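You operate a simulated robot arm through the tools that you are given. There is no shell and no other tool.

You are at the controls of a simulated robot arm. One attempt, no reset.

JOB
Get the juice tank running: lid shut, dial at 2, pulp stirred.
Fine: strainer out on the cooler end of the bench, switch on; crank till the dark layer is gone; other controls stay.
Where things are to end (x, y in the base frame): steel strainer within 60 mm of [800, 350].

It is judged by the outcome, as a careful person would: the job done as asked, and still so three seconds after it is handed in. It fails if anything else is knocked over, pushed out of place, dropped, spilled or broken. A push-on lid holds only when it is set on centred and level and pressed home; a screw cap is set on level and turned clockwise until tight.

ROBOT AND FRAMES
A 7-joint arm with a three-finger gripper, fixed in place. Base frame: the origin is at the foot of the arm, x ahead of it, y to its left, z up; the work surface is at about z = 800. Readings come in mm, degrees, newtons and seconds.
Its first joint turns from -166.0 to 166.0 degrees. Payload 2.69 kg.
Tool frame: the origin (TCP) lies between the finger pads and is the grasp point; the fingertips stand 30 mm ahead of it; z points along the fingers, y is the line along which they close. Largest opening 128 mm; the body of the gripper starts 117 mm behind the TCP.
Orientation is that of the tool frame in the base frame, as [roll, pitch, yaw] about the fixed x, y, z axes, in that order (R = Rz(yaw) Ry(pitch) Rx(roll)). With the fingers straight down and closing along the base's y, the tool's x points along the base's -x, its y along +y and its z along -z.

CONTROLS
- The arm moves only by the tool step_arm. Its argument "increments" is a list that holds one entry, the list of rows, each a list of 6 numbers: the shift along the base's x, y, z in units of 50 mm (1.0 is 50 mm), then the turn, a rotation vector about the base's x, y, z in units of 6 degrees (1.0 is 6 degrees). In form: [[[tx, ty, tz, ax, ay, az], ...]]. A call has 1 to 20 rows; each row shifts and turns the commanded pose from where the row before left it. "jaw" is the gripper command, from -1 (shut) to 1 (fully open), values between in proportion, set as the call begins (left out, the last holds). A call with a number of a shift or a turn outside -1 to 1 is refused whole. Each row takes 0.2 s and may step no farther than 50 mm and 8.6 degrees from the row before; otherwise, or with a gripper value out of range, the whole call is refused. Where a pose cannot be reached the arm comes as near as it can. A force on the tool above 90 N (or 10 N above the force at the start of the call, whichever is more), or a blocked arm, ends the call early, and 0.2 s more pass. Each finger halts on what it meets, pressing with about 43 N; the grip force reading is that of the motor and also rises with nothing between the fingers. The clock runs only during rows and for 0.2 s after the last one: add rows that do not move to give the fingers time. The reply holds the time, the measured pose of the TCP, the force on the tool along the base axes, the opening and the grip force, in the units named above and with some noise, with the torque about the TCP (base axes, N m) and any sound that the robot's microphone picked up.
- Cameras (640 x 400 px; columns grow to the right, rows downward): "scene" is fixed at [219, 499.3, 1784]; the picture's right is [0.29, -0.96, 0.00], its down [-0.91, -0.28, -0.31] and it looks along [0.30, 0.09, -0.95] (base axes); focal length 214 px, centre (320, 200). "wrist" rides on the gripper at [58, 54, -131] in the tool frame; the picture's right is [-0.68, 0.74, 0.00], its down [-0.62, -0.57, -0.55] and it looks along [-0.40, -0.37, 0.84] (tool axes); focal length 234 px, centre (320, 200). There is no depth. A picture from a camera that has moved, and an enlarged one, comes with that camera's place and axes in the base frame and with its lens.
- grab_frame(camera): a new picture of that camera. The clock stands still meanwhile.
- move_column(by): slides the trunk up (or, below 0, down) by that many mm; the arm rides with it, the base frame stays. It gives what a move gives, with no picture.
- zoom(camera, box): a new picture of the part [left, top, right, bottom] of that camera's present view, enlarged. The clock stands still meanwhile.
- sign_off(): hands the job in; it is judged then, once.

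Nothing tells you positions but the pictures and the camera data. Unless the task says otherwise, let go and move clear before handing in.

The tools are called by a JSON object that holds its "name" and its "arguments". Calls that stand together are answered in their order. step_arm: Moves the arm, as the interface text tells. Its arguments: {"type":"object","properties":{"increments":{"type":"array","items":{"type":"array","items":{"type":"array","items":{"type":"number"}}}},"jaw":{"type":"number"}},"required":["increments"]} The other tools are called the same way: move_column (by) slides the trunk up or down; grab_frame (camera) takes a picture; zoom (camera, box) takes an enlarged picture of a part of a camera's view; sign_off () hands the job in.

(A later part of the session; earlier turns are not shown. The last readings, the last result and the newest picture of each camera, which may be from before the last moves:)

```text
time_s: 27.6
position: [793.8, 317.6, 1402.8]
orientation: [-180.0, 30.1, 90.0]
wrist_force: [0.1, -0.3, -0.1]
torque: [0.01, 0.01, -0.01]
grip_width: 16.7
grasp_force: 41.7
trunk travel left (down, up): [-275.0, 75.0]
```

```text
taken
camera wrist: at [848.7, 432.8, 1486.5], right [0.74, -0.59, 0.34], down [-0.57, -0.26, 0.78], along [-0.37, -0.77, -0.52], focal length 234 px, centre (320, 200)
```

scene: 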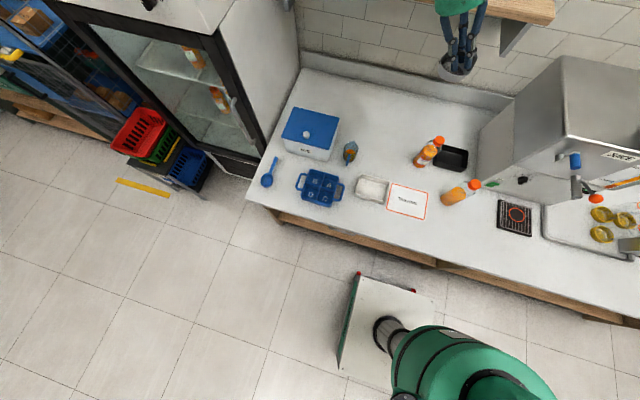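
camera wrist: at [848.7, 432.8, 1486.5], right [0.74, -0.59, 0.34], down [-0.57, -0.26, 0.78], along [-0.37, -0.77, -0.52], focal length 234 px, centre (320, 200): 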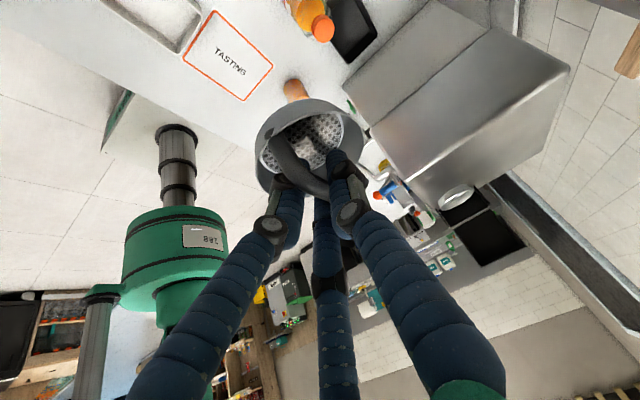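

{"name": "zoom", "arguments": {"camera": "scene", "box": [420, 20, 500, 90]}}

```text
5.71 times, centred on (460, 55) of scene
camera zoom: at [219.0, 499.3, 1784.0], right [0.29, -0.96, 0.0], down [-0.91, -0.28, -0.31], along [0.3, 0.09, -0.95], focal length 1226 px, centre (-480, 1029)
```

zoom: 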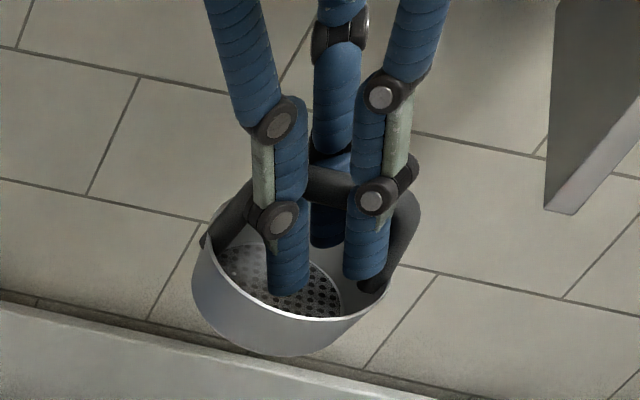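

{"name": "step_arm", "arguments": {"increments": [[[0.1, 0.4, -0.4, 0, 0, 0], [0, 0, -0.8, 0, 0, 0], [0, 0, -0.9, 0, 0, 0], [0, 0, -0.9, 0, 0, 0], [0, 0, -0.9, 0, 0, 0], [0, 0, -0.9, 0, 0, 0], [0, 0, -0.9, 0, 0, 0], [0, 0, -0.9, 0, 0, 0], [0, 0, -0.9, 0, 0, 0], [0, 0, -0.9, 0, 0, 0], [0, 0, -0.6, 0, 0, 0], [0, 0, -0.4, 0, 0, 0]]]}}

{"name": "grab_frame", "arguments": {"camera": "scene"}}

{"name": "zoom", "arguments": {"camera": "scene", "box": [340, 110, 440, 190]}}

```text
time_s: 30.2
position: [798.3, 335.6, 931.3]
orientation: [179.9, 30.0, 90.0]
wrist_force: [-0.1, -0.4, 0.1]
torque: [0.0, 0.03, 0.05]
grip_width: 16.6
grasp_force: 42.0
trunk travel left (down, up): [-275.0, 75.0]
```

```text
taken
```

scene: 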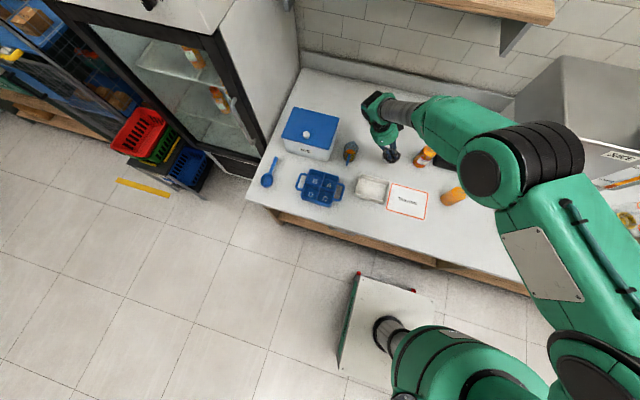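

```text
5.00 times, centred on (390, 150) of scene
camera zoom: at [219.0, 499.3, 1784.0], right [0.29, -0.96, 0.0], down [-0.91, -0.28, -0.31], along [0.3, 0.09, -0.95], focal length 1072 px, centre (-30, 450)
```

zoom: 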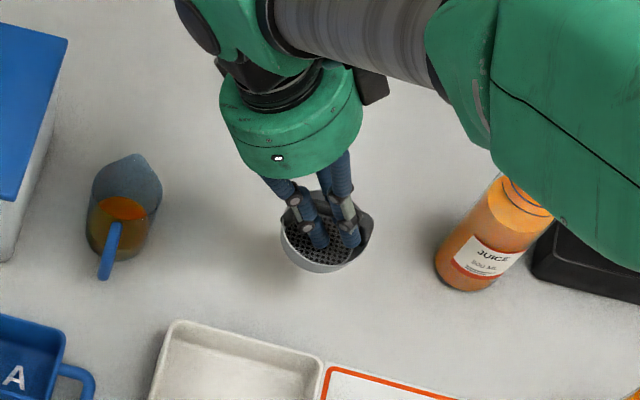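

Strainer hangs over a free spot near (797, 333); jug, tray and bottle are all clear of it. I'll lower in small steps and watch the force.

{"name": "step_arm", "arguments": {"increments": [[[0, 0, -0.2, 0, 0, 0], [0, 0, -0.2, 0, 0, 0], [0, 0, -0.2, 0, 0, 0], [0, 0, -0.1, 0, 0, 0]]]}}

{"name": "zoom", "arguments": {"camera": "scene", "box": [370, 130, 420, 170]}}

```text
time_s: 31.2
position: [799.1, 336.4, 896.5]
orientation: [180.0, 30.0, 90.1]
wrist_force: [-0.1, -0.2, -0.2]
torque: [0.0, 0.01, 0.01]
grip_width: 17.1
grasp_force: 42.2
trunk travel left (down, up): [-275.0, 75.0]
```

```text
10.00 times, centred on (395, 150) of scene
camera zoom: at [219.0, 499.3, 1784.0], right [0.29, -0.96, 0.0], down [-0.91, -0.28, -0.31], along [0.3, 0.09, -0.95], focal length 2145 px, centre (-430, 700)
```

zoom: 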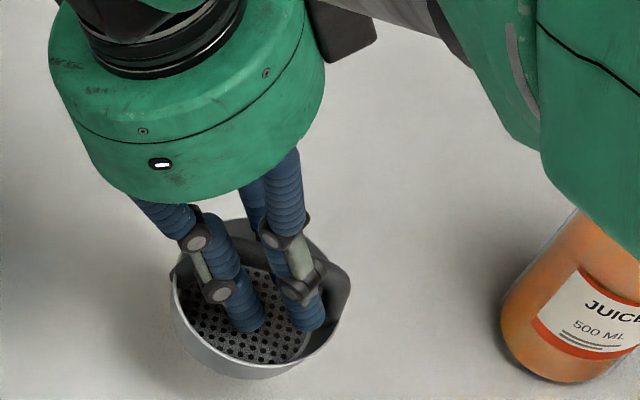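

{"name": "step_arm", "arguments": {"increments": [[[0, 0, -0.15, 0, 0, 0], [0, 0, -0.15, 0, 0, 0], [0, 0, -0.1, 0, 0, 0], [0, 0, -0.1, 0, 0, 0]]]}}

{"name": "zoom", "arguments": {"camera": "scene", "box": [370, 130, 420, 170]}}

```text
time_s: 32.2
position: [798.3, 336.7, 873.0]
orientation: [-179.9, 30.0, 89.9]
wrist_force: [0.2, 0.2, -1.0]
torque: [0.03, -0.03, 0.0]
grip_width: 16.7
grasp_force: 42.3
trunk travel left (down, up): [-275.0, 75.0]
```

```text
10.00 times, centred on (395, 150) of scene
camera zoom: at [219.0, 499.3, 1784.0], right [0.29, -0.96, 0.0], down [-0.91, -0.28, -0.31], along [0.3, 0.09, -0.95], focal length 2145 px, centre (-430, 700)
```

zoom: 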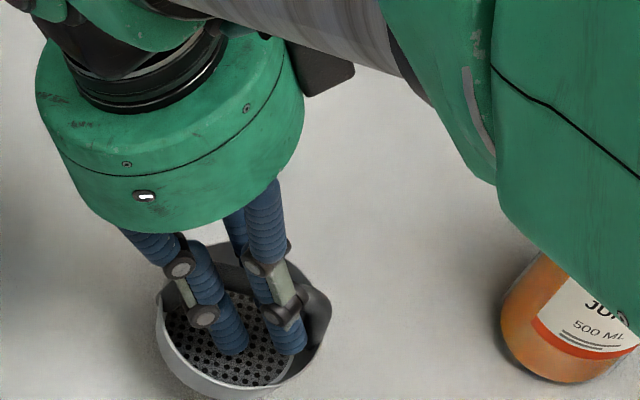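

{"name": "step_arm", "arguments": {"increments": [[[0, 0, -0.1, 0, 0, 0], [0, 0, -0.1, 0, 0, 0]]]}}

{"name": "step_arm", "arguments": {"increments": [[[0, 0, -0.1, 0, 0, 0]]]}}

{"name": "zoom", "arguments": {"camera": "scene", "box": [365, 135, 415, 175]}}

```text
time_s: 32.8
position: [799.3, 336.6, 861.4]
orientation: [179.9, 30.0, 90.1]
wrist_force: [-0.7, -0.3, 1.0]
torque: [0.01, 0.01, -0.01]
grip_width: 17.0
grasp_force: 42.3
trunk travel left (down, up): [-275.0, 75.0]
```

```text
time_s: 33.2
position: [799.0, 336.9, 857.0]
orientation: [-179.9, 30.0, 90.0]
wrist_force: [-0.8, 0.4, 0.3]
torque: [-0.01, 0.0, 0.01]
grip_width: 16.6
grasp_force: 42.3
trunk travel left (down, up): [-275.0, 75.0]
```

```text
10.00 times, centred on (390, 155) of scene
camera zoom: at [219.0, 499.3, 1784.0], right [0.29, -0.96, 0.0], down [-0.91, -0.28, -0.31], along [0.3, 0.09, -0.95], focal length 2145 px, centre (-380, 650)
```

zoom: 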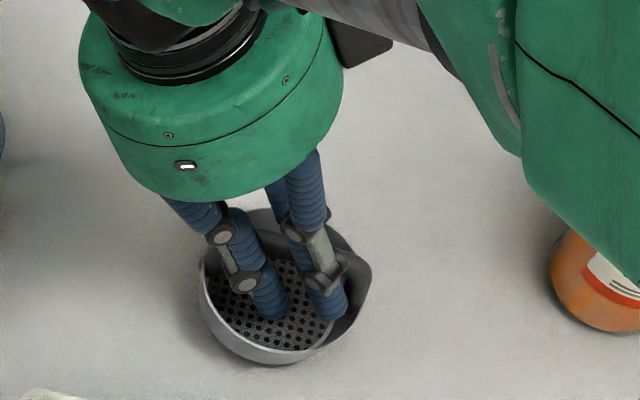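

{"name": "step_arm", "arguments": {"increments": [[[0, 0, -0.1, 0, 0, 0], [0, 0, -0.1, 0, 0, 0]]]}}

{"name": "step_arm", "arguments": {"increments": [[[0, 0, -0.1, 0, 0, 0]]]}}

{"name": "zoom", "arguments": {"camera": "scene", "box": [365, 135, 415, 175]}}

```text
time_s: 33.8
position: [799.8, 337.4, 849.5]
orientation: [179.9, 30.1, 90.0]
wrist_force: [-3.3, -3.2, 15.8]
torque: [-0.71, -0.01, -0.17]
grip_width: 16.4
grasp_force: 42.2
trunk travel left (down, up): [-275.0, 75.0]
```

```text
time_s: 34.2
position: [799.0, 338.5, 846.2]
orientation: [179.7, 29.9, 89.8]
wrist_force: [-6.0, 2.7, 36.3]
torque: [-0.88, -0.13, -0.19]
grip_width: 17.8
grasp_force: 42.7
trunk travel left (down, up): [-275.0, 75.0]
```

```text
10.00 times, centred on (390, 155) of scene
camera zoom: at [219.0, 499.3, 1784.0], right [0.29, -0.96, 0.0], down [-0.91, -0.28, -0.31], along [0.3, 0.09, -0.95], focal length 2145 px, centre (-380, 650)
```

zoom: 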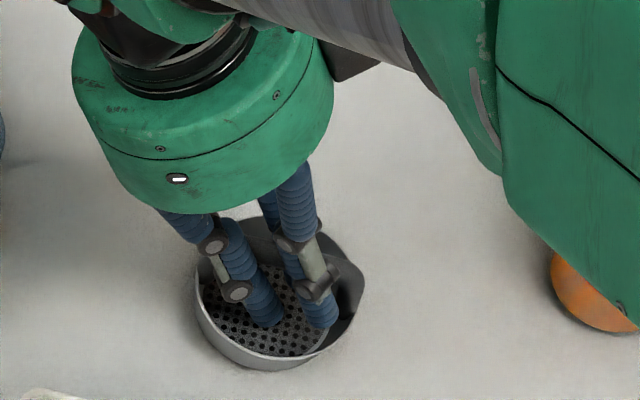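

The strainer touches the bench (force 36 N up). I'll ease up a few mm, then open only partly so the fingers stay inside the rim, and withdraw along the lean.

{"name": "step_arm", "arguments": {"increments": [[[0, 0, 0.09, 0, 0, 0], [0, 0, 0, 0, 0, 0]]]}}

{"name": "step_arm", "arguments": {"increments": [[[0, 0, 0, 0, 0, 0], [0, 0, 0, 0, 0, 0], [0, 0, 0, 0, 0, 0]]], "jaw": -0.45}}

{"name": "zoom", "arguments": {"camera": "wrist", "box": [220, 60, 420, 220]}}

{"name": "zoom", "arguments": {"camera": "scene", "box": [365, 135, 415, 175]}}

```text
time_s: 34.8
position: [797.1, 336.2, 846.6]
orientation: [-180.0, 30.0, 90.2]
wrist_force: [3.6, 5.1, 16.5]
torque: [-0.21, -0.03, 0.04]
grip_width: 17.9
grasp_force: 41.5
trunk travel left (down, up): [-275.0, 75.0]
```

```text
time_s: 35.6
position: [798.4, 335.9, 846.1]
orientation: [-179.8, 30.0, 90.2]
wrist_force: [-0.1, 1.0, 0.4]
torque: [0.02, 0.01, -0.04]
grip_width: 35.5
grasp_force: 0.1
trunk travel left (down, up): [-275.0, 75.0]
```

```text
2.50 times, centred on (320, 140) of wrist
camera zoom: at [853.5, 451.1, 929.9], right [0.74, -0.59, 0.34], down [-0.56, -0.26, 0.78], along [-0.37, -0.77, -0.52], focal length 585 px, centre (320, 350)
```

zoom: 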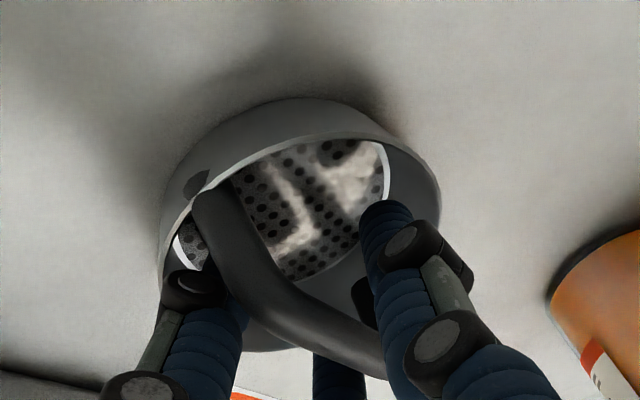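

```text
10.00 times, centred on (390, 155) of scene
camera zoom: at [219.0, 499.3, 1784.0], right [0.29, -0.96, 0.0], down [-0.91, -0.28, -0.31], along [0.3, 0.09, -0.95], focal length 2145 px, centre (-380, 650)
```

zoom: 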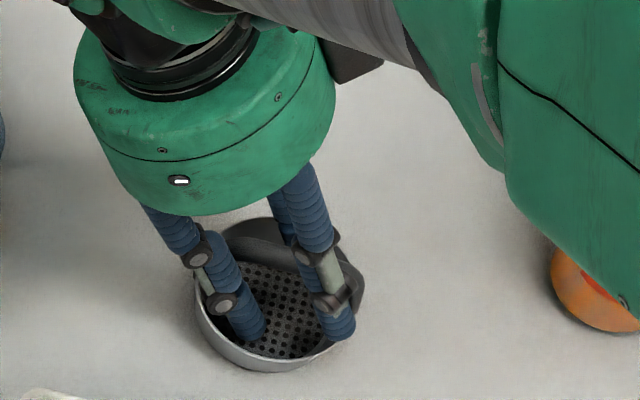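

{"name": "step_arm", "arguments": {"increments": [[[0, 0.1, 0.17, 0, 0, 0], [0, 0.15, 0.26, 0, 0, 0], [0, 0.2, 0.35, 0, 0, 0], [0, 0.2, 0.35, 0, 0, 0]]]}}

{"name": "zoom", "arguments": {"camera": "wrist", "box": [220, 60, 420, 220]}}

```text
time_s: 36.6
position: [798.1, 368.5, 903.0]
orientation: [-180.0, 30.0, 90.0]
wrist_force: [0.6, 0.4, 0.2]
torque: [-0.01, -0.01, 0.0]
grip_width: 34.8
grasp_force: 0.1
trunk travel left (down, up): [-275.0, 75.0]
```

```text
2.50 times, centred on (320, 140) of wrist
camera zoom: at [853.6, 484.2, 987.1], right [0.74, -0.58, 0.34], down [-0.56, -0.26, 0.78], along [-0.37, -0.77, -0.52], focal length 585 px, centre (320, 350)
```

zoom: 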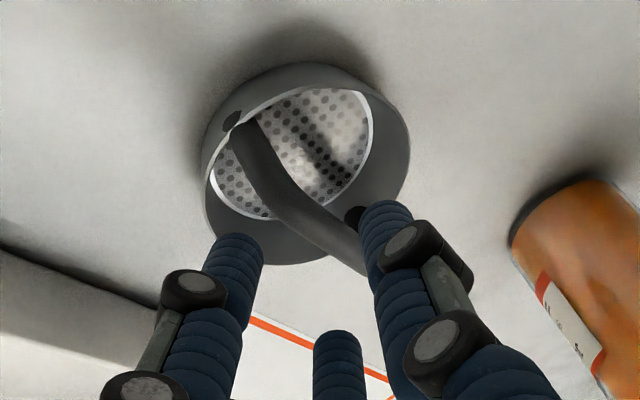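

The strainer is set down and free. I'll rise well clear, then check it from the scene camera while re-orienting the hand toward the tank.

{"name": "step_arm", "arguments": {"increments": [[[0, 0.1, 0.8, 0, 0, 0], [0, 0, 0.95, 0, 0, 0], [0, 0, 0.95, 0, 0, 0], [0, 0, 0.95, 0, 0, 0], [0, 0, 0.95, 0, 0, 0], [0, -0.3, 0.9, 0, 0, 0], [-0.3, -0.5, 0.8, 1, 0, 0], [-0.4, -0.6, 0.6, 1, 0, 0], [-0.4, -0.7, 0.5, 1, 0, 0], [-0.4, -0.7, 0.5, 1, 0, 0], [-0.4, -0.7, 0.4, 1, 0, 0], [-0.3, -0.8, 0.4, 0, -1, 0], [-0.3, -0.8, 0.3, 0, -1, 0], [-0.3, -0.8, 0.2, 0, -1, 0], [-0.3, -0.8, 0, 0, -1, 0], [-0.3, -0.8, 0, 0, -1, 0], [-0.3, -0.8, 0, 0, -1, 0], [-0.2, -0.8, 0, 0, -1, 0], [-0.1, -0.8, 0, 0, -1, 0], [-0.1, -0.8, 0, 0, -1, 0]]], "jaw": -1}}

{"name": "grab_frame", "arguments": {"camera": "scene"}}

{"name": "grab_frame", "arguments": {"camera": "wrist"}}

```text
time_s: 40.8
position: [591.6, -161.3, 1367.8]
orientation: [125.7, 0.1, 90.0]
wrist_force: [-2.5, 1.7, 2.0]
torque: [-0.09, -0.03, -0.13]
grip_width: 2.0
grasp_force: 31.8
trunk travel left (down, up): [-275.0, 75.0]
```

```text
taken
```

scene: 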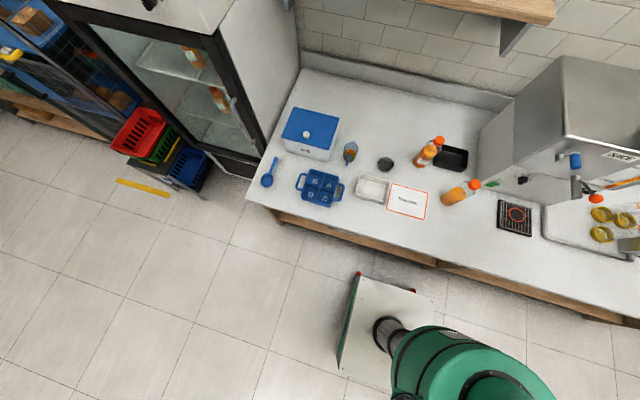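

```text
taken
camera wrist: at [518.5, -103.5, 1488.6], right [0.43, -0.68, 0.6], down [-0.78, -0.62, -0.14], along [0.46, -0.41, -0.79], focal length 234 px, centre (320, 200)
```

wrist: 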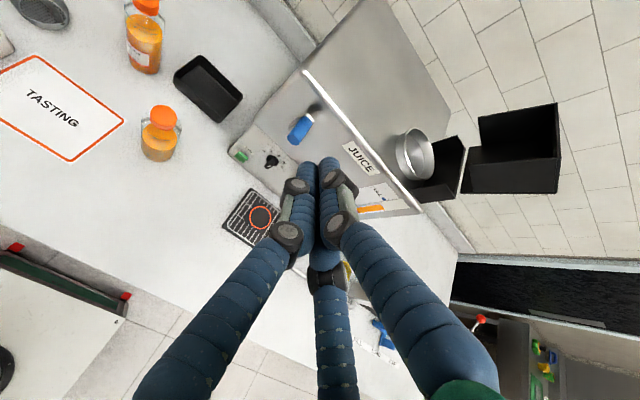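

The strainer stands at about (800, 330), inside its zone. Now a closer look at the lid from here.

{"name": "zoom", "arguments": {"camera": "wrist", "box": [370, 80, 580, 230]}}

{"name": "zoom", "arguments": {"camera": "scene", "box": [350, 130, 430, 190]}}

```text
2.67 times, centred on (475, 155) of wrist
camera zoom: at [518.5, -103.5, 1488.6], right [0.43, -0.68, 0.6], down [-0.78, -0.62, -0.14], along [0.46, -0.41, -0.79], focal length 624 px, centre (-93, 320)
```

zoom: 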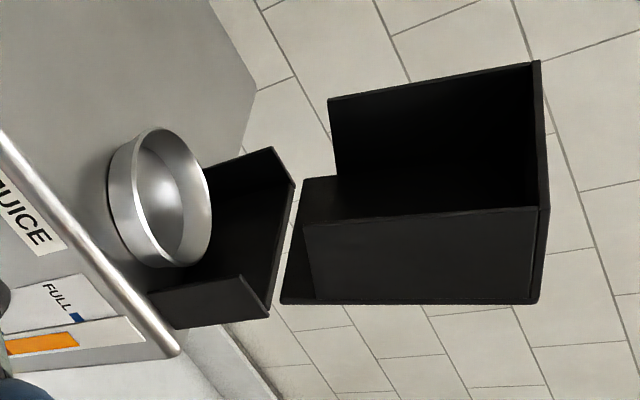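

```text
6.67 times, centred on (390, 160) of scene
camera zoom: at [219.0, 499.3, 1784.0], right [0.29, -0.96, 0.0], down [-0.91, -0.28, -0.31], along [0.3, 0.09, -0.95], focal length 1430 px, centre (-147, 467)
```

zoom: 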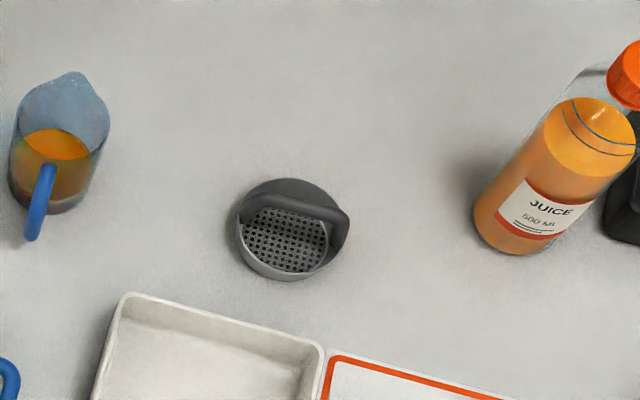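

The lid section is clear: plate from about (y -440, z 1310) to (-470, 1428), leaning 105°. I'll bring the closed fingers, pointing ahead, in front of the tank to y ≈ -525, ready to go behind the lid.

{"name": "step_arm", "arguments": {"increments": [[[0.2, -0.9, 0.1, 0, -1, 0], [0.2, -0.9, 0.1, 0, -1, 0], [0.2, -0.9, 0.1, 0, -1, 0], [0.2, -0.9, 0.1, 0, -1, 0], [0.2, -0.9, 0.1, 0, 0, 0], [0.2, -0.9, 0.1, 0, 0, 0], [0.2, -0.9, 0.05, 0, 0, 0], [0.2, -0.9, 0, 0, 0, 0], [0, -0.2, 0, 0, 0, 0]]]}}

{"name": "grab_frame", "arguments": {"camera": "wrist"}}

```text
time_s: 42.8
position: [673.1, -528.7, 1395.2]
orientation: [102.1, -0.1, 90.0]
wrist_force: [1.4, 1.0, -0.1]
torque: [0.01, 0.03, -0.08]
grip_width: 2.2
grasp_force: 31.5
trunk travel left (down, up): [-275.0, 75.0]
```

```text
taken
camera wrist: at [557.3, -471.8, 1474.8], right [0.15, -0.68, 0.72], down [-0.65, -0.62, -0.44], along [0.74, -0.4, -0.54], focal length 234 px, centre (320, 200)
```

wrist: 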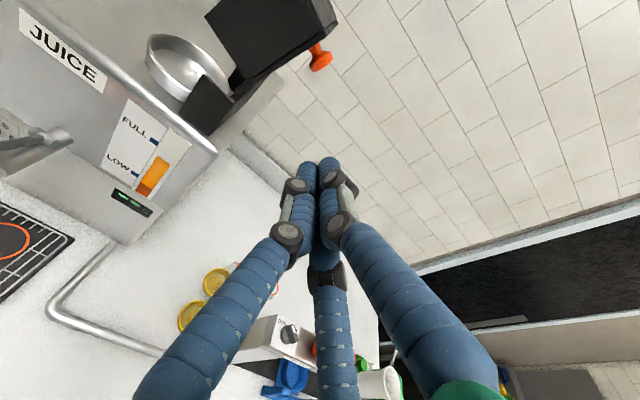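

{"name": "zoom", "arguments": {"camera": "wrist", "box": [190, 0, 350, 120]}}

```text
3.33 times, centred on (270, 60) of wrist
camera zoom: at [557.3, -471.8, 1474.8], right [0.15, -0.68, 0.72], down [-0.65, -0.62, -0.44], along [0.74, -0.4, -0.54], focal length 781 px, centre (487, 667)
```

zoom: 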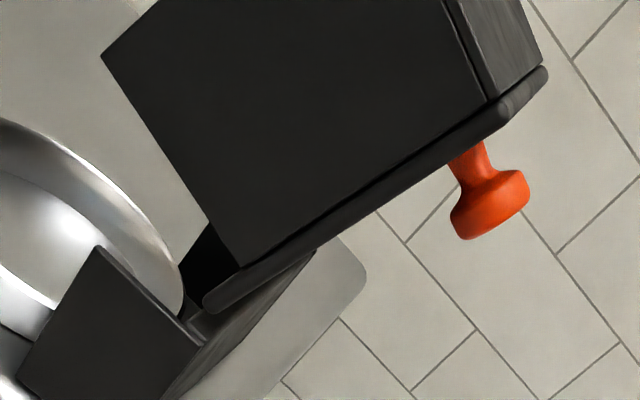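

The lid carries an orange knob on its outer face at about x 893. I'll slide the closed fingers in behind the plate, short of the knob (tips at x ≈ 868).

{"name": "step_arm", "arguments": {"increments": [[[0.8, 0, 0.1, 0, 0, 0], [0.8, 0, 0.1, 0, 0, 0], [0.8, 0, 0.1, 0, 0, 0], [0.8, 0, 0.05, 0, 0, 0], [0.1, 0, 0, 0, 0, 0]]]}}

{"name": "grab_frame", "arguments": {"camera": "wrist"}}

```text
time_s: 44.0
position: [840.5, -530.6, 1411.9]
orientation: [102.0, 0.0, 90.0]
wrist_force: [0.6, 0.7, -0.2]
torque: [-0.01, -0.01, -0.01]
grip_width: 2.0
grasp_force: 31.2
trunk travel left (down, up): [-275.0, 75.0]
```

```text
taken
camera wrist: at [725.2, -472.8, 1492.3], right [0.15, -0.68, 0.72], down [-0.65, -0.62, -0.44], along [0.74, -0.4, -0.54], focal length 234 px, centre (320, 200)
```

wrist: 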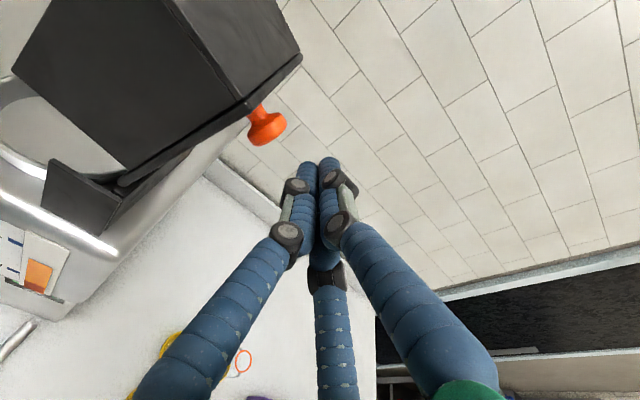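

{"name": "step_arm", "arguments": {"increments": [[[-0.2, 0, 0, 0, 0, 0], [0, 0.2, 0, 0, 0, 0], [0, 0.2, 0, 0, 0, 0], [0, 0.2, 0, 0, 0, 0], [0, 0.2, 0, 0, 0, 0]]]}}

{"name": "grab_frame", "arguments": {"camera": "wrist"}}

```text
time_s: 45.2
position: [828.1, -489.6, 1413.6]
orientation: [102.0, -0.1, 90.1]
wrist_force: [-0.1, -0.3, 0.7]
torque: [-0.02, 0.04, 0.02]
grip_width: 2.0
grasp_force: 31.5
trunk travel left (down, up): [-275.0, 75.0]
```

```text
taken
camera wrist: at [713.8, -432.7, 1493.4], right [0.15, -0.68, 0.72], down [-0.65, -0.62, -0.44], along [0.74, -0.4, -0.54], focal length 234 px, centre (320, 200)
```

wrist: 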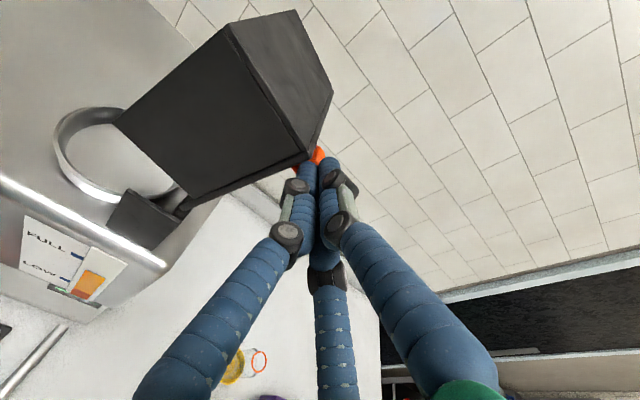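

{"name": "step_arm", "arguments": {"increments": [[[0, 0.2, 0, 0, 0, 0], [0, 0.2, 0, 0, 0, 0], [0, 0.2, 0, 0, 0, 0]]]}}

{"name": "grab_frame", "arguments": {"camera": "wrist"}}

```text
time_s: 46.0
position: [828.7, -461.2, 1411.9]
orientation: [102.0, 0.0, 90.0]
wrist_force: [-0.4, 0.6, -1.3]
torque: [-0.02, 0.01, 0.04]
grip_width: 2.2
grasp_force: 31.4
trunk travel left (down, up): [-275.0, 75.0]
```

```text
taken
camera wrist: at [713.3, -403.7, 1492.6], right [0.15, -0.68, 0.72], down [-0.65, -0.62, -0.44], along [0.74, -0.4, -0.54], focal length 234 px, centre (320, 200)
```

wrist: 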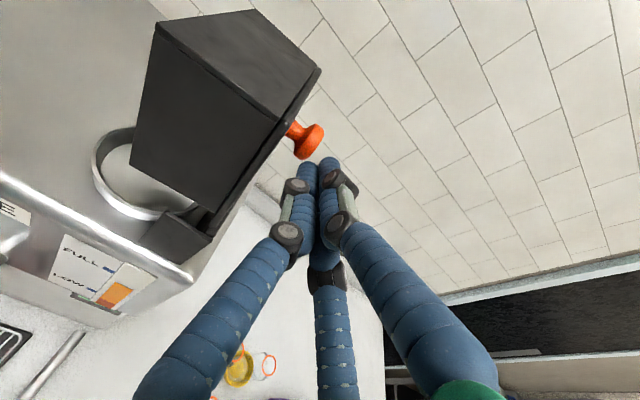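

{"name": "step_arm", "arguments": {"increments": [[[0, 0, 0, 0, 0, 0], [0, 0, 0, 0, 0, 0]]]}}

{"name": "grab_frame", "arguments": {"camera": "wrist"}}

```text
time_s: 46.6
position: [829.0, -461.9, 1413.1]
orientation: [102.0, 0.0, 90.0]
wrist_force: [0.0, 0.3, 0.1]
torque: [0.0, -0.03, 0.02]
grip_width: 2.0
grasp_force: 31.1
trunk travel left (down, up): [-275.0, 75.0]
```

```text
taken
camera wrist: at [713.3, -403.8, 1492.7], right [0.15, -0.68, 0.72], down [-0.65, -0.62, -0.44], along [0.74, -0.4, -0.54], focal length 234 px, centre (320, 200)
```

wrist: 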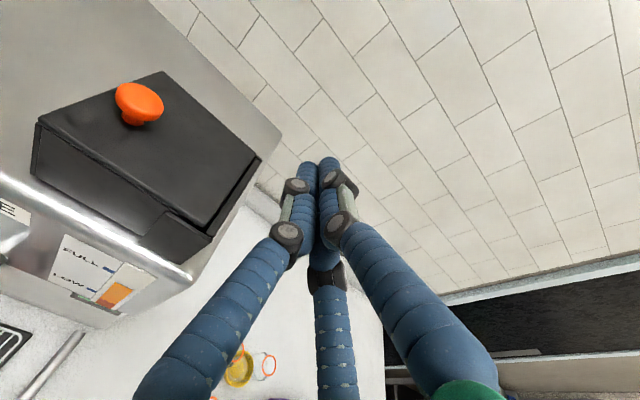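

The lid swung over and closed on its own. I'll check its seating.

{"name": "zoom", "arguments": {"camera": "wrist", "box": [20, 50, 280, 270]}}

{"name": "zoom", "arguments": {"camera": "scene", "box": [520, 50, 640, 200]}}

```text
1.82 times, centred on (150, 160) of wrist
camera zoom: at [713.3, -403.8, 1492.7], right [0.15, -0.68, 0.72], down [-0.65, -0.62, -0.44], along [0.74, -0.4, -0.54], focal length 426 px, centre (629, 273)
```

zoom: 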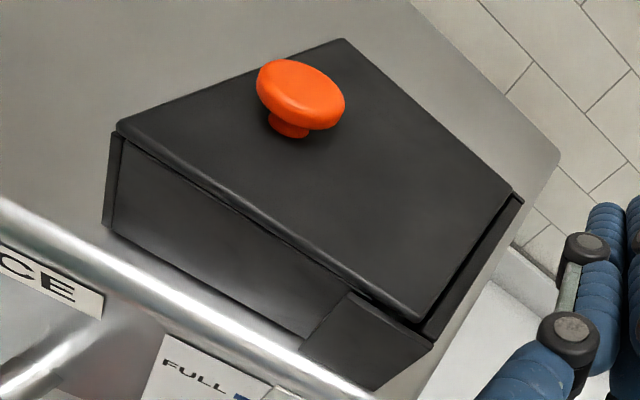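

```text
2.67 times, centred on (580, 125) of scene
camera zoom: at [219.0, 499.3, 1784.0], right [0.29, -0.96, 0.0], down [-0.91, -0.28, -0.31], along [0.3, 0.09, -0.95], focal length 572 px, centre (-373, 400)
```

zoom: 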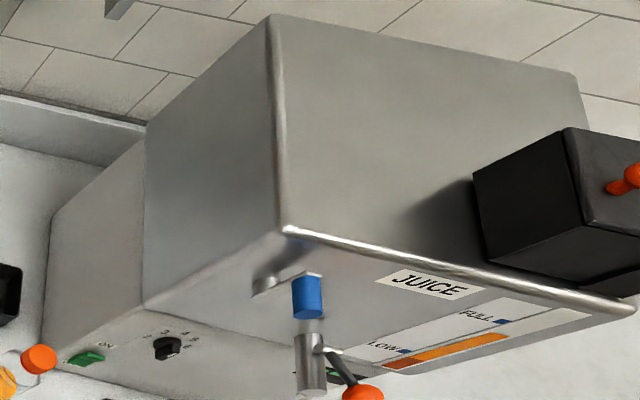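

The lid is fully down on the tank top. Next is the crank: its grip's at about (730–770, -156, 1196) with the hub near (y -154, z 1152). I'll withdraw and line up level with the grip.

{"name": "step_arm", "arguments": {"increments": [[[-0.9, -0.1, 0, 0, 0, 0], [-0.95, 0, 0, 0, 0, 0], [-0.95, 0, 0, 0, -1, 0], [-0.95, 0, 0, 0, -1, 0], [-0.3, 0.8, -0.4, 0, 0, 0], [0, 0.8, -0.5, 0, 0, 0], [0, 0.8, -0.5, 0, 0, 0], [0, 0.8, -0.6, 0, 0, 0], [0, 0.8, -0.6, 0, 0, 0], [0, 0.8, -0.6, 0, 0, 0], [0, 0.8, -0.6, 0, 0, 0], [0, 0.6, -0.5, 0, 0, 0]]], "jaw": 0.1}}

{"name": "grab_frame", "arguments": {"camera": "wrist"}}

{"name": "grab_frame", "arguments": {"camera": "scene"}}

```text
time_s: 49.2
position: [626.6, -153.4, 1194.9]
orientation: [90.0, 0.1, 90.0]
wrist_force: [-0.6, 0.6, 0.3]
torque: [0.02, 0.01, 0.03]
grip_width: 70.4
grasp_force: 0.3
trunk travel left (down, up): [-275.0, 75.0]
```

```text
taken
camera wrist: at [497.3, -96.3, 1248.5], right [0.0, -0.68, 0.74], down [-0.55, -0.62, -0.56], along [0.84, -0.4, -0.37], focal length 234 px, centre (320, 200)
```

wrist: 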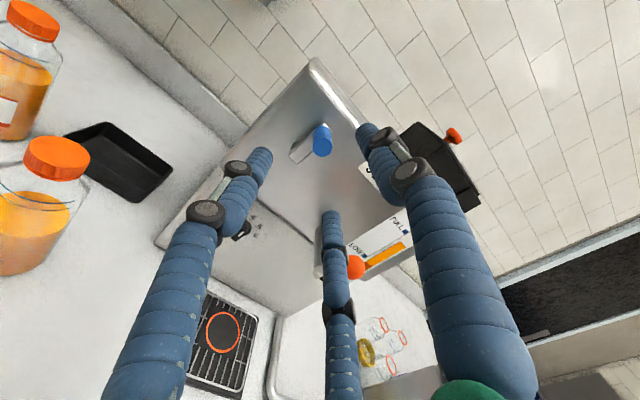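

```text
taken
```

scene: 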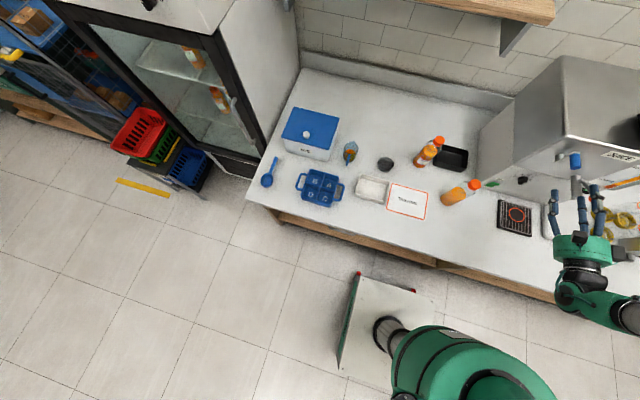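

{"name": "zoom", "arguments": {"camera": "wrist", "box": [260, 80, 400, 200]}}

{"name": "zoom", "arguments": {"camera": "scene", "box": [545, 140, 605, 180]}}

```text
3.33 times, centred on (330, 140) of wrist
camera zoom: at [497.3, -96.3, 1248.5], right [0.0, -0.68, 0.74], down [-0.55, -0.62, -0.56], along [0.84, -0.4, -0.37], focal length 781 px, centre (287, 400)
```

zoom: 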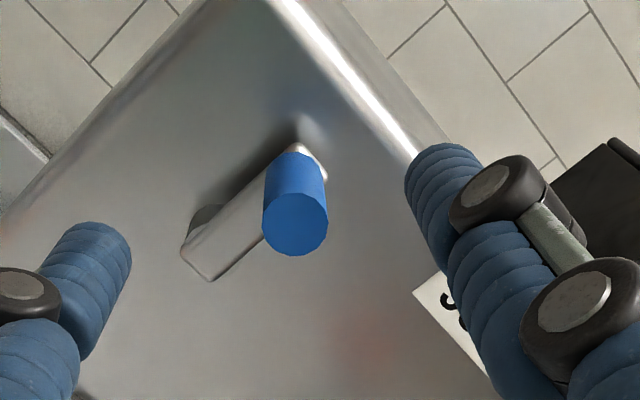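

```text
10.00 times, centred on (575, 160) of scene
camera zoom: at [219.0, 499.3, 1784.0], right [0.29, -0.96, 0.0], down [-0.91, -0.28, -0.31], along [0.3, 0.09, -0.95], focal length 2145 px, centre (-2230, 600)
```

zoom: 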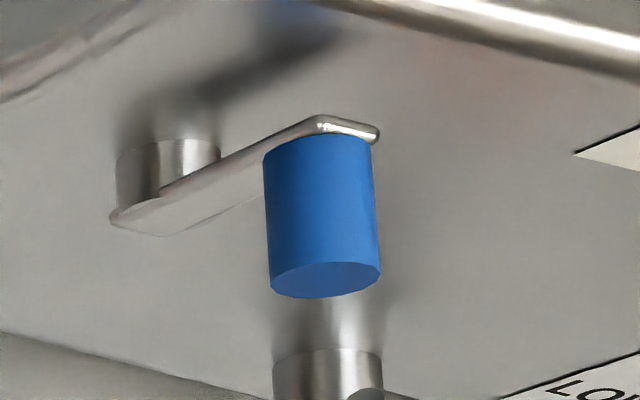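

Crank geometry: grip ⌀≈21 mm from x 729 to 778 at (y -161, z 1193), hub axis near (y -156, z 1155), radius ≈ 38. I'll move in and close on the grip.

{"name": "step_arm", "arguments": {"increments": [[[0.5, -0.05, -0.01, 0, 0, 0], [0.6, -0.05, -0.01, 0, 0, 0], [0.6, -0.04, -0.01, 0, 0, 0], [0.5, 0, 0, 0, 0, 0]]]}}

{"name": "zoom", "arguments": {"camera": "wrist", "box": [220, 80, 420, 240]}}

```text
time_s: 50.2
position: [736.4, -162.3, 1195.1]
orientation: [90.0, 0.0, 90.0]
wrist_force: [0.3, -0.7, -0.1]
torque: [0.01, 0.01, -0.05]
grip_width: 70.2
grasp_force: 0.1
trunk travel left (down, up): [-275.0, 75.0]
```

```text
2.50 times, centred on (320, 160) of wrist
camera zoom: at [607.2, -105.3, 1250.0], right [0.0, -0.68, 0.74], down [-0.55, -0.62, -0.57], along [0.84, -0.4, -0.37], focal length 585 px, centre (320, 300)
```

zoom: 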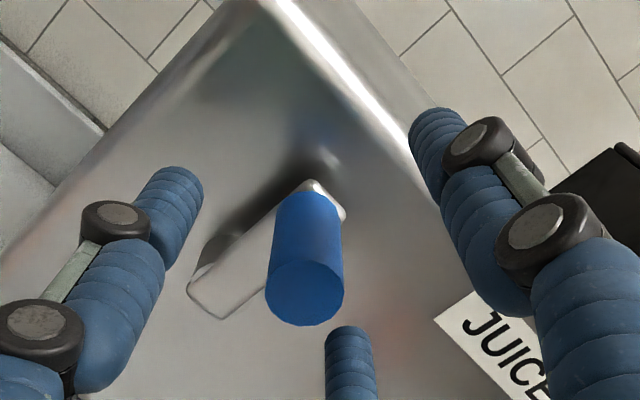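

{"name": "step_arm", "arguments": {"increments": [[[0, 0.04, 0, 0, 0, 0], [0, 0, 0, 0, 0, 0], [0, 0, 0, 0, 0, 0]]], "jaw": -1}}

{"name": "zoom", "arguments": {"camera": "wrist", "box": [220, 80, 420, 240]}}

{"name": "zoom", "arguments": {"camera": "scene", "box": [560, 130, 640, 200]}}

```text
time_s: 51.0
position: [737.2, -162.0, 1194.6]
orientation: [90.2, 0.0, 90.0]
wrist_force: [7.2, -0.9, -9.2]
torque: [-0.04, 0.15, -0.06]
grip_width: 25.8
grasp_force: 42.6
trunk travel left (down, up): [-275.0, 75.0]
```

```text
2.50 times, centred on (320, 160) of wrist
camera zoom: at [607.6, -103.8, 1249.2], right [0.0, -0.68, 0.74], down [-0.55, -0.62, -0.56], along [0.84, -0.4, -0.37], focal length 585 px, centre (320, 300)
```

zoom: 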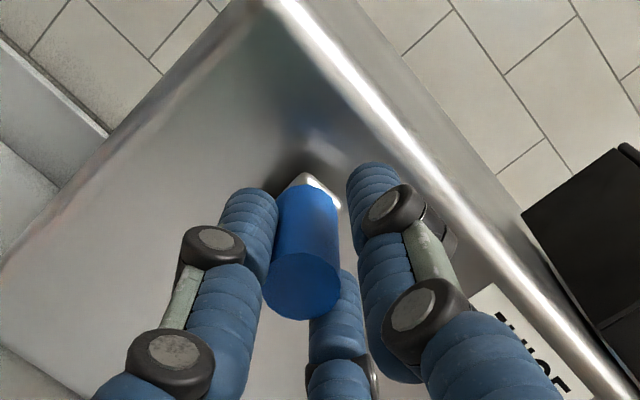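

```text
5.71 times, centred on (600, 165) of scene
camera zoom: at [219.0, 499.3, 1784.0], right [0.29, -0.96, 0.0], down [-0.91, -0.28, -0.31], along [0.3, 0.09, -0.95], focal length 1226 px, centre (-1280, 400)
```

zoom: 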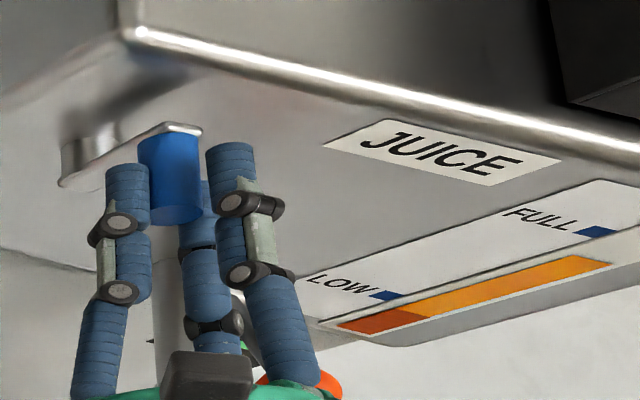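

{"name": "step_arm", "arguments": {"increments": [[[0, -0.234, -0.074, 0, 0, 0], [0, -0.198, -0.142, 0, 0, 0]]]}}

{"name": "zoom", "arguments": {"camera": "wrist", "box": [220, 80, 420, 240]}}

{"name": "zoom", "arguments": {"camera": "scene", "box": [560, 130, 640, 200]}}

```text
time_s: 51.6
position: [734.9, -181.0, 1185.1]
orientation: [90.1, 0.0, 90.1]
wrist_force: [7.2, 8.7, -5.9]
torque: [0.23, 0.15, 0.6]
grip_width: 21.5
grasp_force: 45.0
trunk travel left (down, up): [-275.0, 75.0]
```

```text
2.50 times, centred on (320, 160) of wrist
camera zoom: at [606.9, -124.4, 1239.0], right [0.0, -0.68, 0.74], down [-0.55, -0.62, -0.56], along [0.84, -0.4, -0.37], focal length 585 px, centre (320, 300)
```

zoom: 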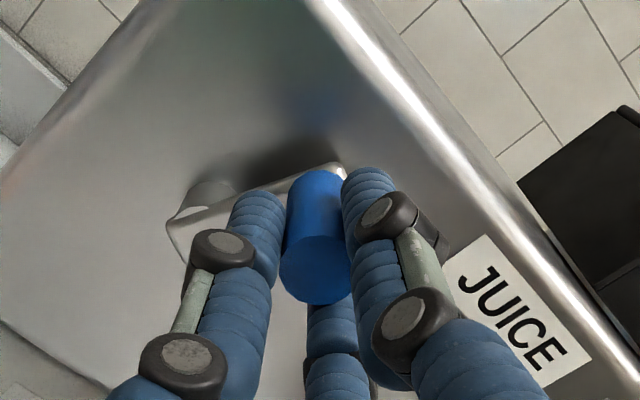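

```text
5.71 times, centred on (600, 165) of scene
camera zoom: at [219.0, 499.3, 1784.0], right [0.29, -0.96, 0.0], down [-0.91, -0.28, -0.31], along [0.3, 0.09, -0.95], focal length 1226 px, centre (-1280, 400)
```

zoom: 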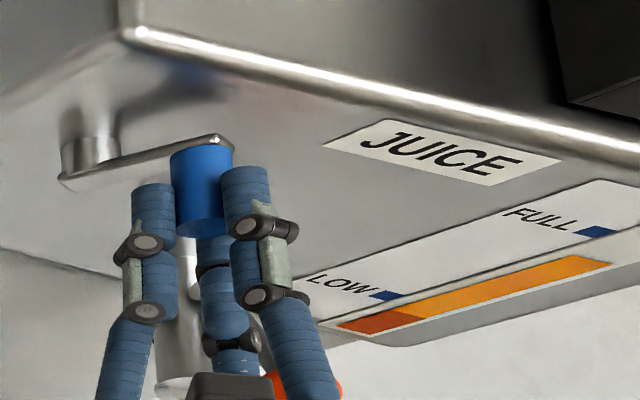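

The crank turns. I'll continue clockwise a quarter turn and check forces before going on.

{"name": "step_arm", "arguments": {"increments": [[[0, -0.144, -0.198, 0, 0, 0], [0, -0.078, -0.23, 0, 0, 0], [0, -0.002, -0.244, 0, 0, 0], [0, 0.074, -0.234, 0, 0, 0], [0, 0.142, -0.198, 0, 0, 0]]]}}

{"name": "zoom", "arguments": {"camera": "wrist", "box": [220, 80, 420, 240]}}

{"name": "zoom", "arguments": {"camera": "scene", "box": [560, 130, 640, 200]}}

```text
time_s: 52.8
position: [735.6, -180.6, 1127.4]
orientation: [90.2, 0.0, 90.1]
wrist_force: [0.3, 0.6, 0.3]
torque: [0.01, 0.05, -0.12]
grip_width: 1.7
grasp_force: 31.0
trunk travel left (down, up): [-275.0, 75.0]
```

```text
2.50 times, centred on (320, 160) of wrist
camera zoom: at [607.5, -123.2, 1182.4], right [0.01, -0.68, 0.74], down [-0.55, -0.62, -0.56], along [0.84, -0.4, -0.37], focal length 585 px, centre (320, 300)
```

zoom: 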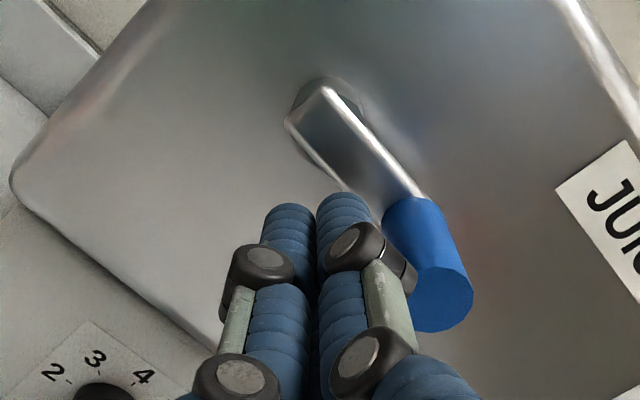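

```text
5.71 times, centred on (600, 165) of scene
camera zoom: at [219.0, 499.3, 1784.0], right [0.29, -0.96, 0.0], down [-0.91, -0.28, -0.31], along [0.3, 0.09, -0.95], focal length 1226 px, centre (-1280, 400)
```

zoom: 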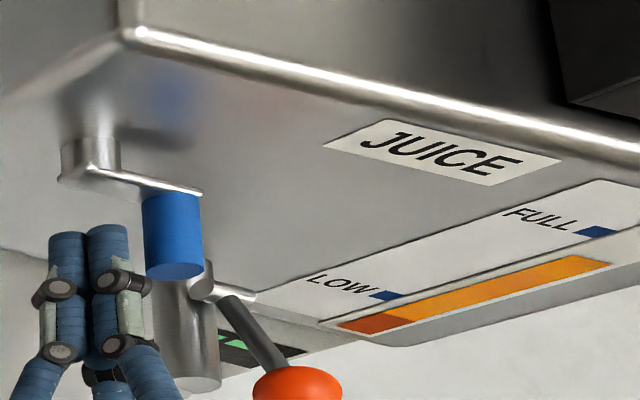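

The grip slipped out of the fingers since the crank has some resistance; pushing it round with the closed fingers is surer. First a look at the gauge for reference.

{"name": "zoom", "arguments": {"camera": "scene", "box": [595, 165, 640, 195]}}

{"name": "grab_frame", "arguments": {"camera": "wrist"}}

```text
13.33 times, centred on (618, 180) of scene
camera zoom: at [219.0, 499.3, 1784.0], right [0.29, -0.96, 0.0], down [-0.91, -0.28, -0.31], along [0.3, 0.09, -0.95], focal length 2860 px, centre (-3647, 467)
```

zoom: 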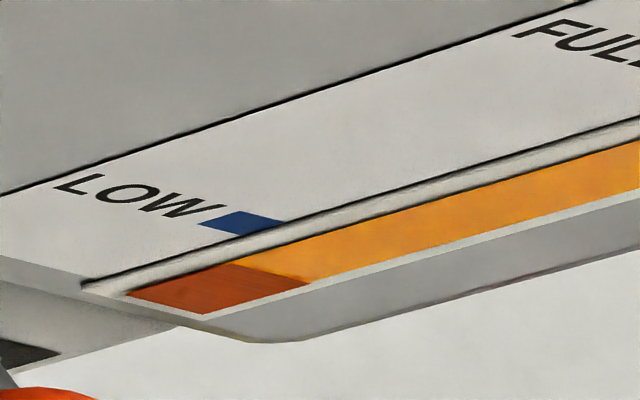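

```text
taken
camera wrist: at [607.5, -123.2, 1182.4], right [0.01, -0.68, 0.74], down [-0.55, -0.62, -0.56], along [0.84, -0.4, -0.37], focal length 234 px, centre (320, 200)
```

wrist: 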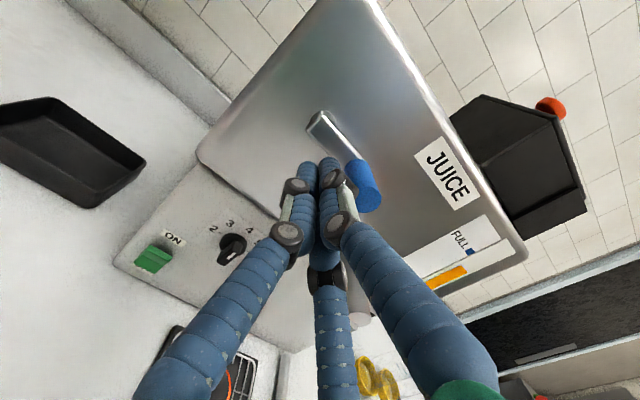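

{"name": "step_arm", "arguments": {"increments": [[[-1, 0, 0, 0, 0, 0], [-0.3, 0, 0.3, 0, 0, 0], [0, 0.05, 0.9, 0, 0, 0], [0, 0, 0, 0, 0, 0]]]}}

{"name": "zoom", "arguments": {"camera": "wrist", "box": [220, 80, 420, 240]}}

```text
time_s: 53.8
position: [671.6, -179.9, 1189.0]
orientation: [89.8, 0.0, 90.0]
wrist_force: [0.7, -0.5, 0.6]
torque: [0.0, 0.03, -0.04]
grip_width: 2.1
grasp_force: 30.9
trunk travel left (down, up): [-275.0, 75.0]
```

```text
2.50 times, centred on (320, 160) of wrist
camera zoom: at [542.5, -122.3, 1242.6], right [0.0, -0.68, 0.74], down [-0.55, -0.62, -0.57], along [0.84, -0.4, -0.37], focal length 585 px, centre (320, 300)
```

zoom: 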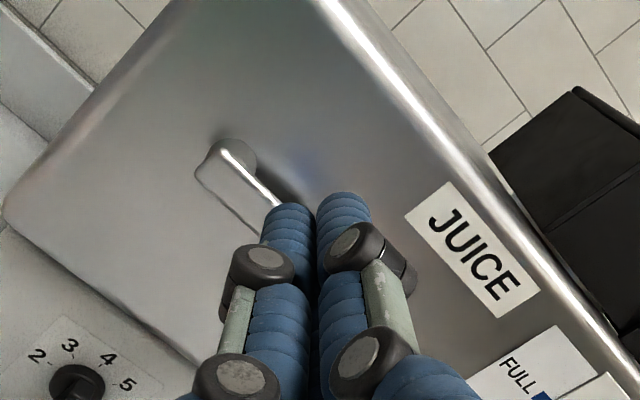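

{"name": "step_arm", "arguments": {"increments": [[[0.6, 0.04, 0.02, 0, 0, 0], [0.7, 0, 0, 0, 0, 0], [0, 0, 0, 0, 0, 0]]]}}

{"name": "zoom", "arguments": {"camera": "wrist", "box": [220, 80, 420, 240]}}

{"name": "zoom", "arguments": {"camera": "scene", "box": [560, 130, 640, 200]}}

```text
time_s: 54.6
position: [738.2, -178.6, 1189.8]
orientation: [90.0, 0.0, 90.0]
wrist_force: [0.3, -0.3, 0.1]
torque: [0.01, -0.03, 0.01]
grip_width: 2.0
grasp_force: 31.2
trunk travel left (down, up): [-275.0, 75.0]
```

```text
2.50 times, centred on (320, 160) of wrist
camera zoom: at [608.8, -121.3, 1244.3], right [0.0, -0.68, 0.74], down [-0.55, -0.62, -0.56], along [0.84, -0.4, -0.37], focal length 585 px, centre (320, 300)
```

zoom: 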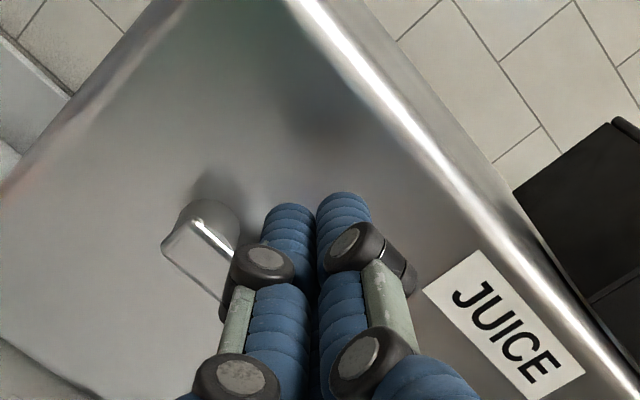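

```text
5.71 times, centred on (600, 165) of scene
camera zoom: at [219.0, 499.3, 1784.0], right [0.29, -0.96, 0.0], down [-0.91, -0.28, -0.31], along [0.3, 0.09, -0.95], focal length 1226 px, centre (-1280, 400)
```

zoom: 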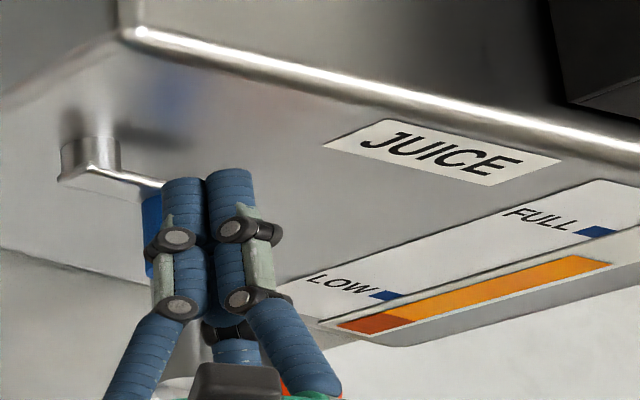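

{"name": "step_arm", "arguments": {"increments": [[[0, -0.214, -0.174, 0, 0, 0], [0, -0.15, -0.23, 0, 0, 0], [0, -0.072, -0.266, 0, 0, 0], [0, 0.016, -0.274, 0, 0, 0], [0, 0.098, -0.258, 0, 0, 0]]]}}

{"name": "zoom", "arguments": {"camera": "wrist", "box": [220, 80, 420, 240]}}

{"name": "zoom", "arguments": {"camera": "scene", "box": [560, 130, 640, 200]}}

```text
time_s: 55.8
position: [735.8, -191.7, 1132.8]
orientation: [89.9, 0.1, 90.1]
wrist_force: [-0.2, 11.2, 12.8]
torque: [0.18, -0.02, 0.03]
grip_width: 2.0
grasp_force: 31.7
trunk travel left (down, up): [-275.0, 75.0]
```

```text
2.50 times, centred on (320, 160) of wrist
camera zoom: at [606.4, -135.1, 1186.3], right [0.0, -0.68, 0.74], down [-0.55, -0.62, -0.57], along [0.84, -0.4, -0.37], focal length 585 px, centre (320, 300)
```

zoom: 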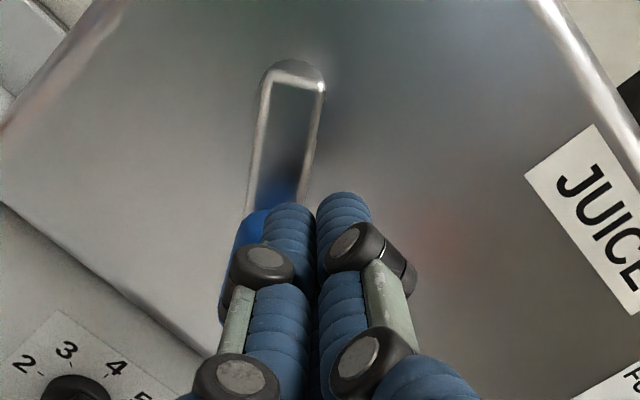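

```text
5.71 times, centred on (600, 165) of scene
camera zoom: at [219.0, 499.3, 1784.0], right [0.29, -0.96, 0.0], down [-0.91, -0.28, -0.31], along [0.3, 0.09, -0.95], focal length 1226 px, centre (-1280, 400)
```

zoom: 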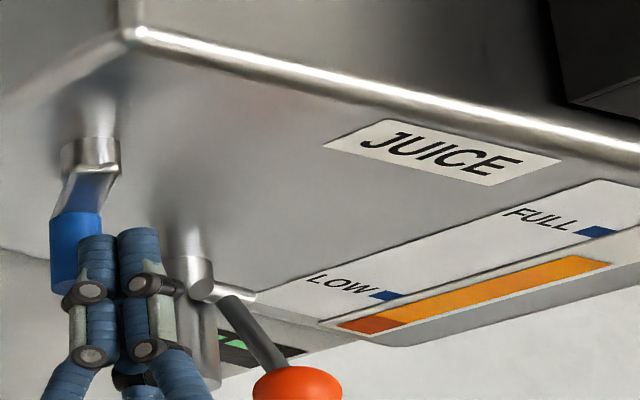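

Pushing works: the crank follows with about 15 N. I'll carry on round the circle.

{"name": "step_arm", "arguments": {"increments": [[[0, 0.174, -0.214, 0, 0, 0], [0, 0.23, -0.15, 0, 0, 0], [0, 0.266, -0.072, 0, 0, 0], [0, 0.274, 0.016, 0, 0, 0], [0, 0.258, 0.098, 0, 0, 0], [0, 0.214, 0.174, 0, 0, 0], [0, 0.15, 0.23, 0, 0, 0], [0, 0.072, 0.266, 0, 0, 0]]]}}

{"name": "zoom", "arguments": {"camera": "wrist", "box": [220, 80, 420, 240]}}

{"name": "zoom", "arguments": {"camera": "scene", "box": [560, 130, 640, 200]}}

```text
time_s: 56.6
position: [740.8, -170.4, 1125.9]
orientation: [88.4, 0.3, 89.6]
wrist_force: [-5.6, -2.1, 26.1]
torque: [0.24, 0.18, -0.17]
grip_width: 1.9
grasp_force: 31.3
trunk travel left (down, up): [-275.0, 75.0]
stopped in row 3: the force on the tool passed its limit at 96 N (the readings are from after the stop); the commanded pose is now the measured one
```

```text
2.50 times, centred on (320, 160) of wrist
camera zoom: at [610.2, -111.8, 1175.8], right [-0.03, -0.67, 0.74], down [-0.54, -0.62, -0.58], along [0.84, -0.41, -0.34], focal length 585 px, centre (320, 300)
```

zoom: 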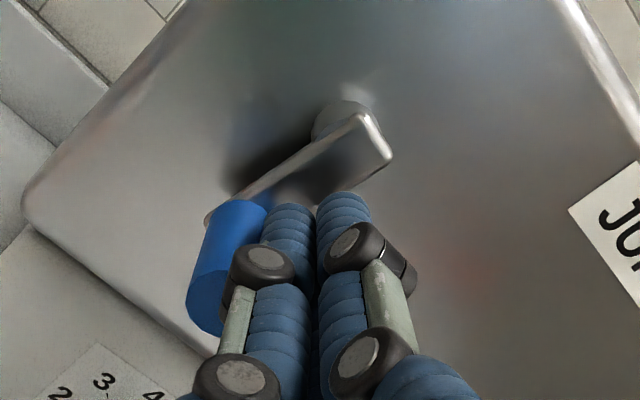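

```text
5.71 times, centred on (600, 165) of scene
camera zoom: at [219.0, 499.3, 1784.0], right [0.29, -0.96, 0.0], down [-0.91, -0.28, -0.31], along [0.3, 0.09, -0.95], focal length 1226 px, centre (-1280, 400)
```

zoom: 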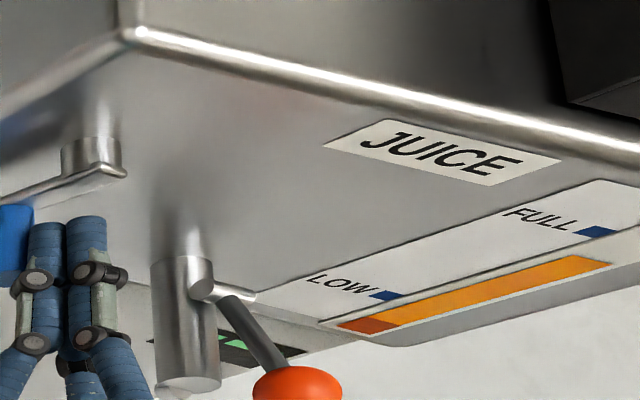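

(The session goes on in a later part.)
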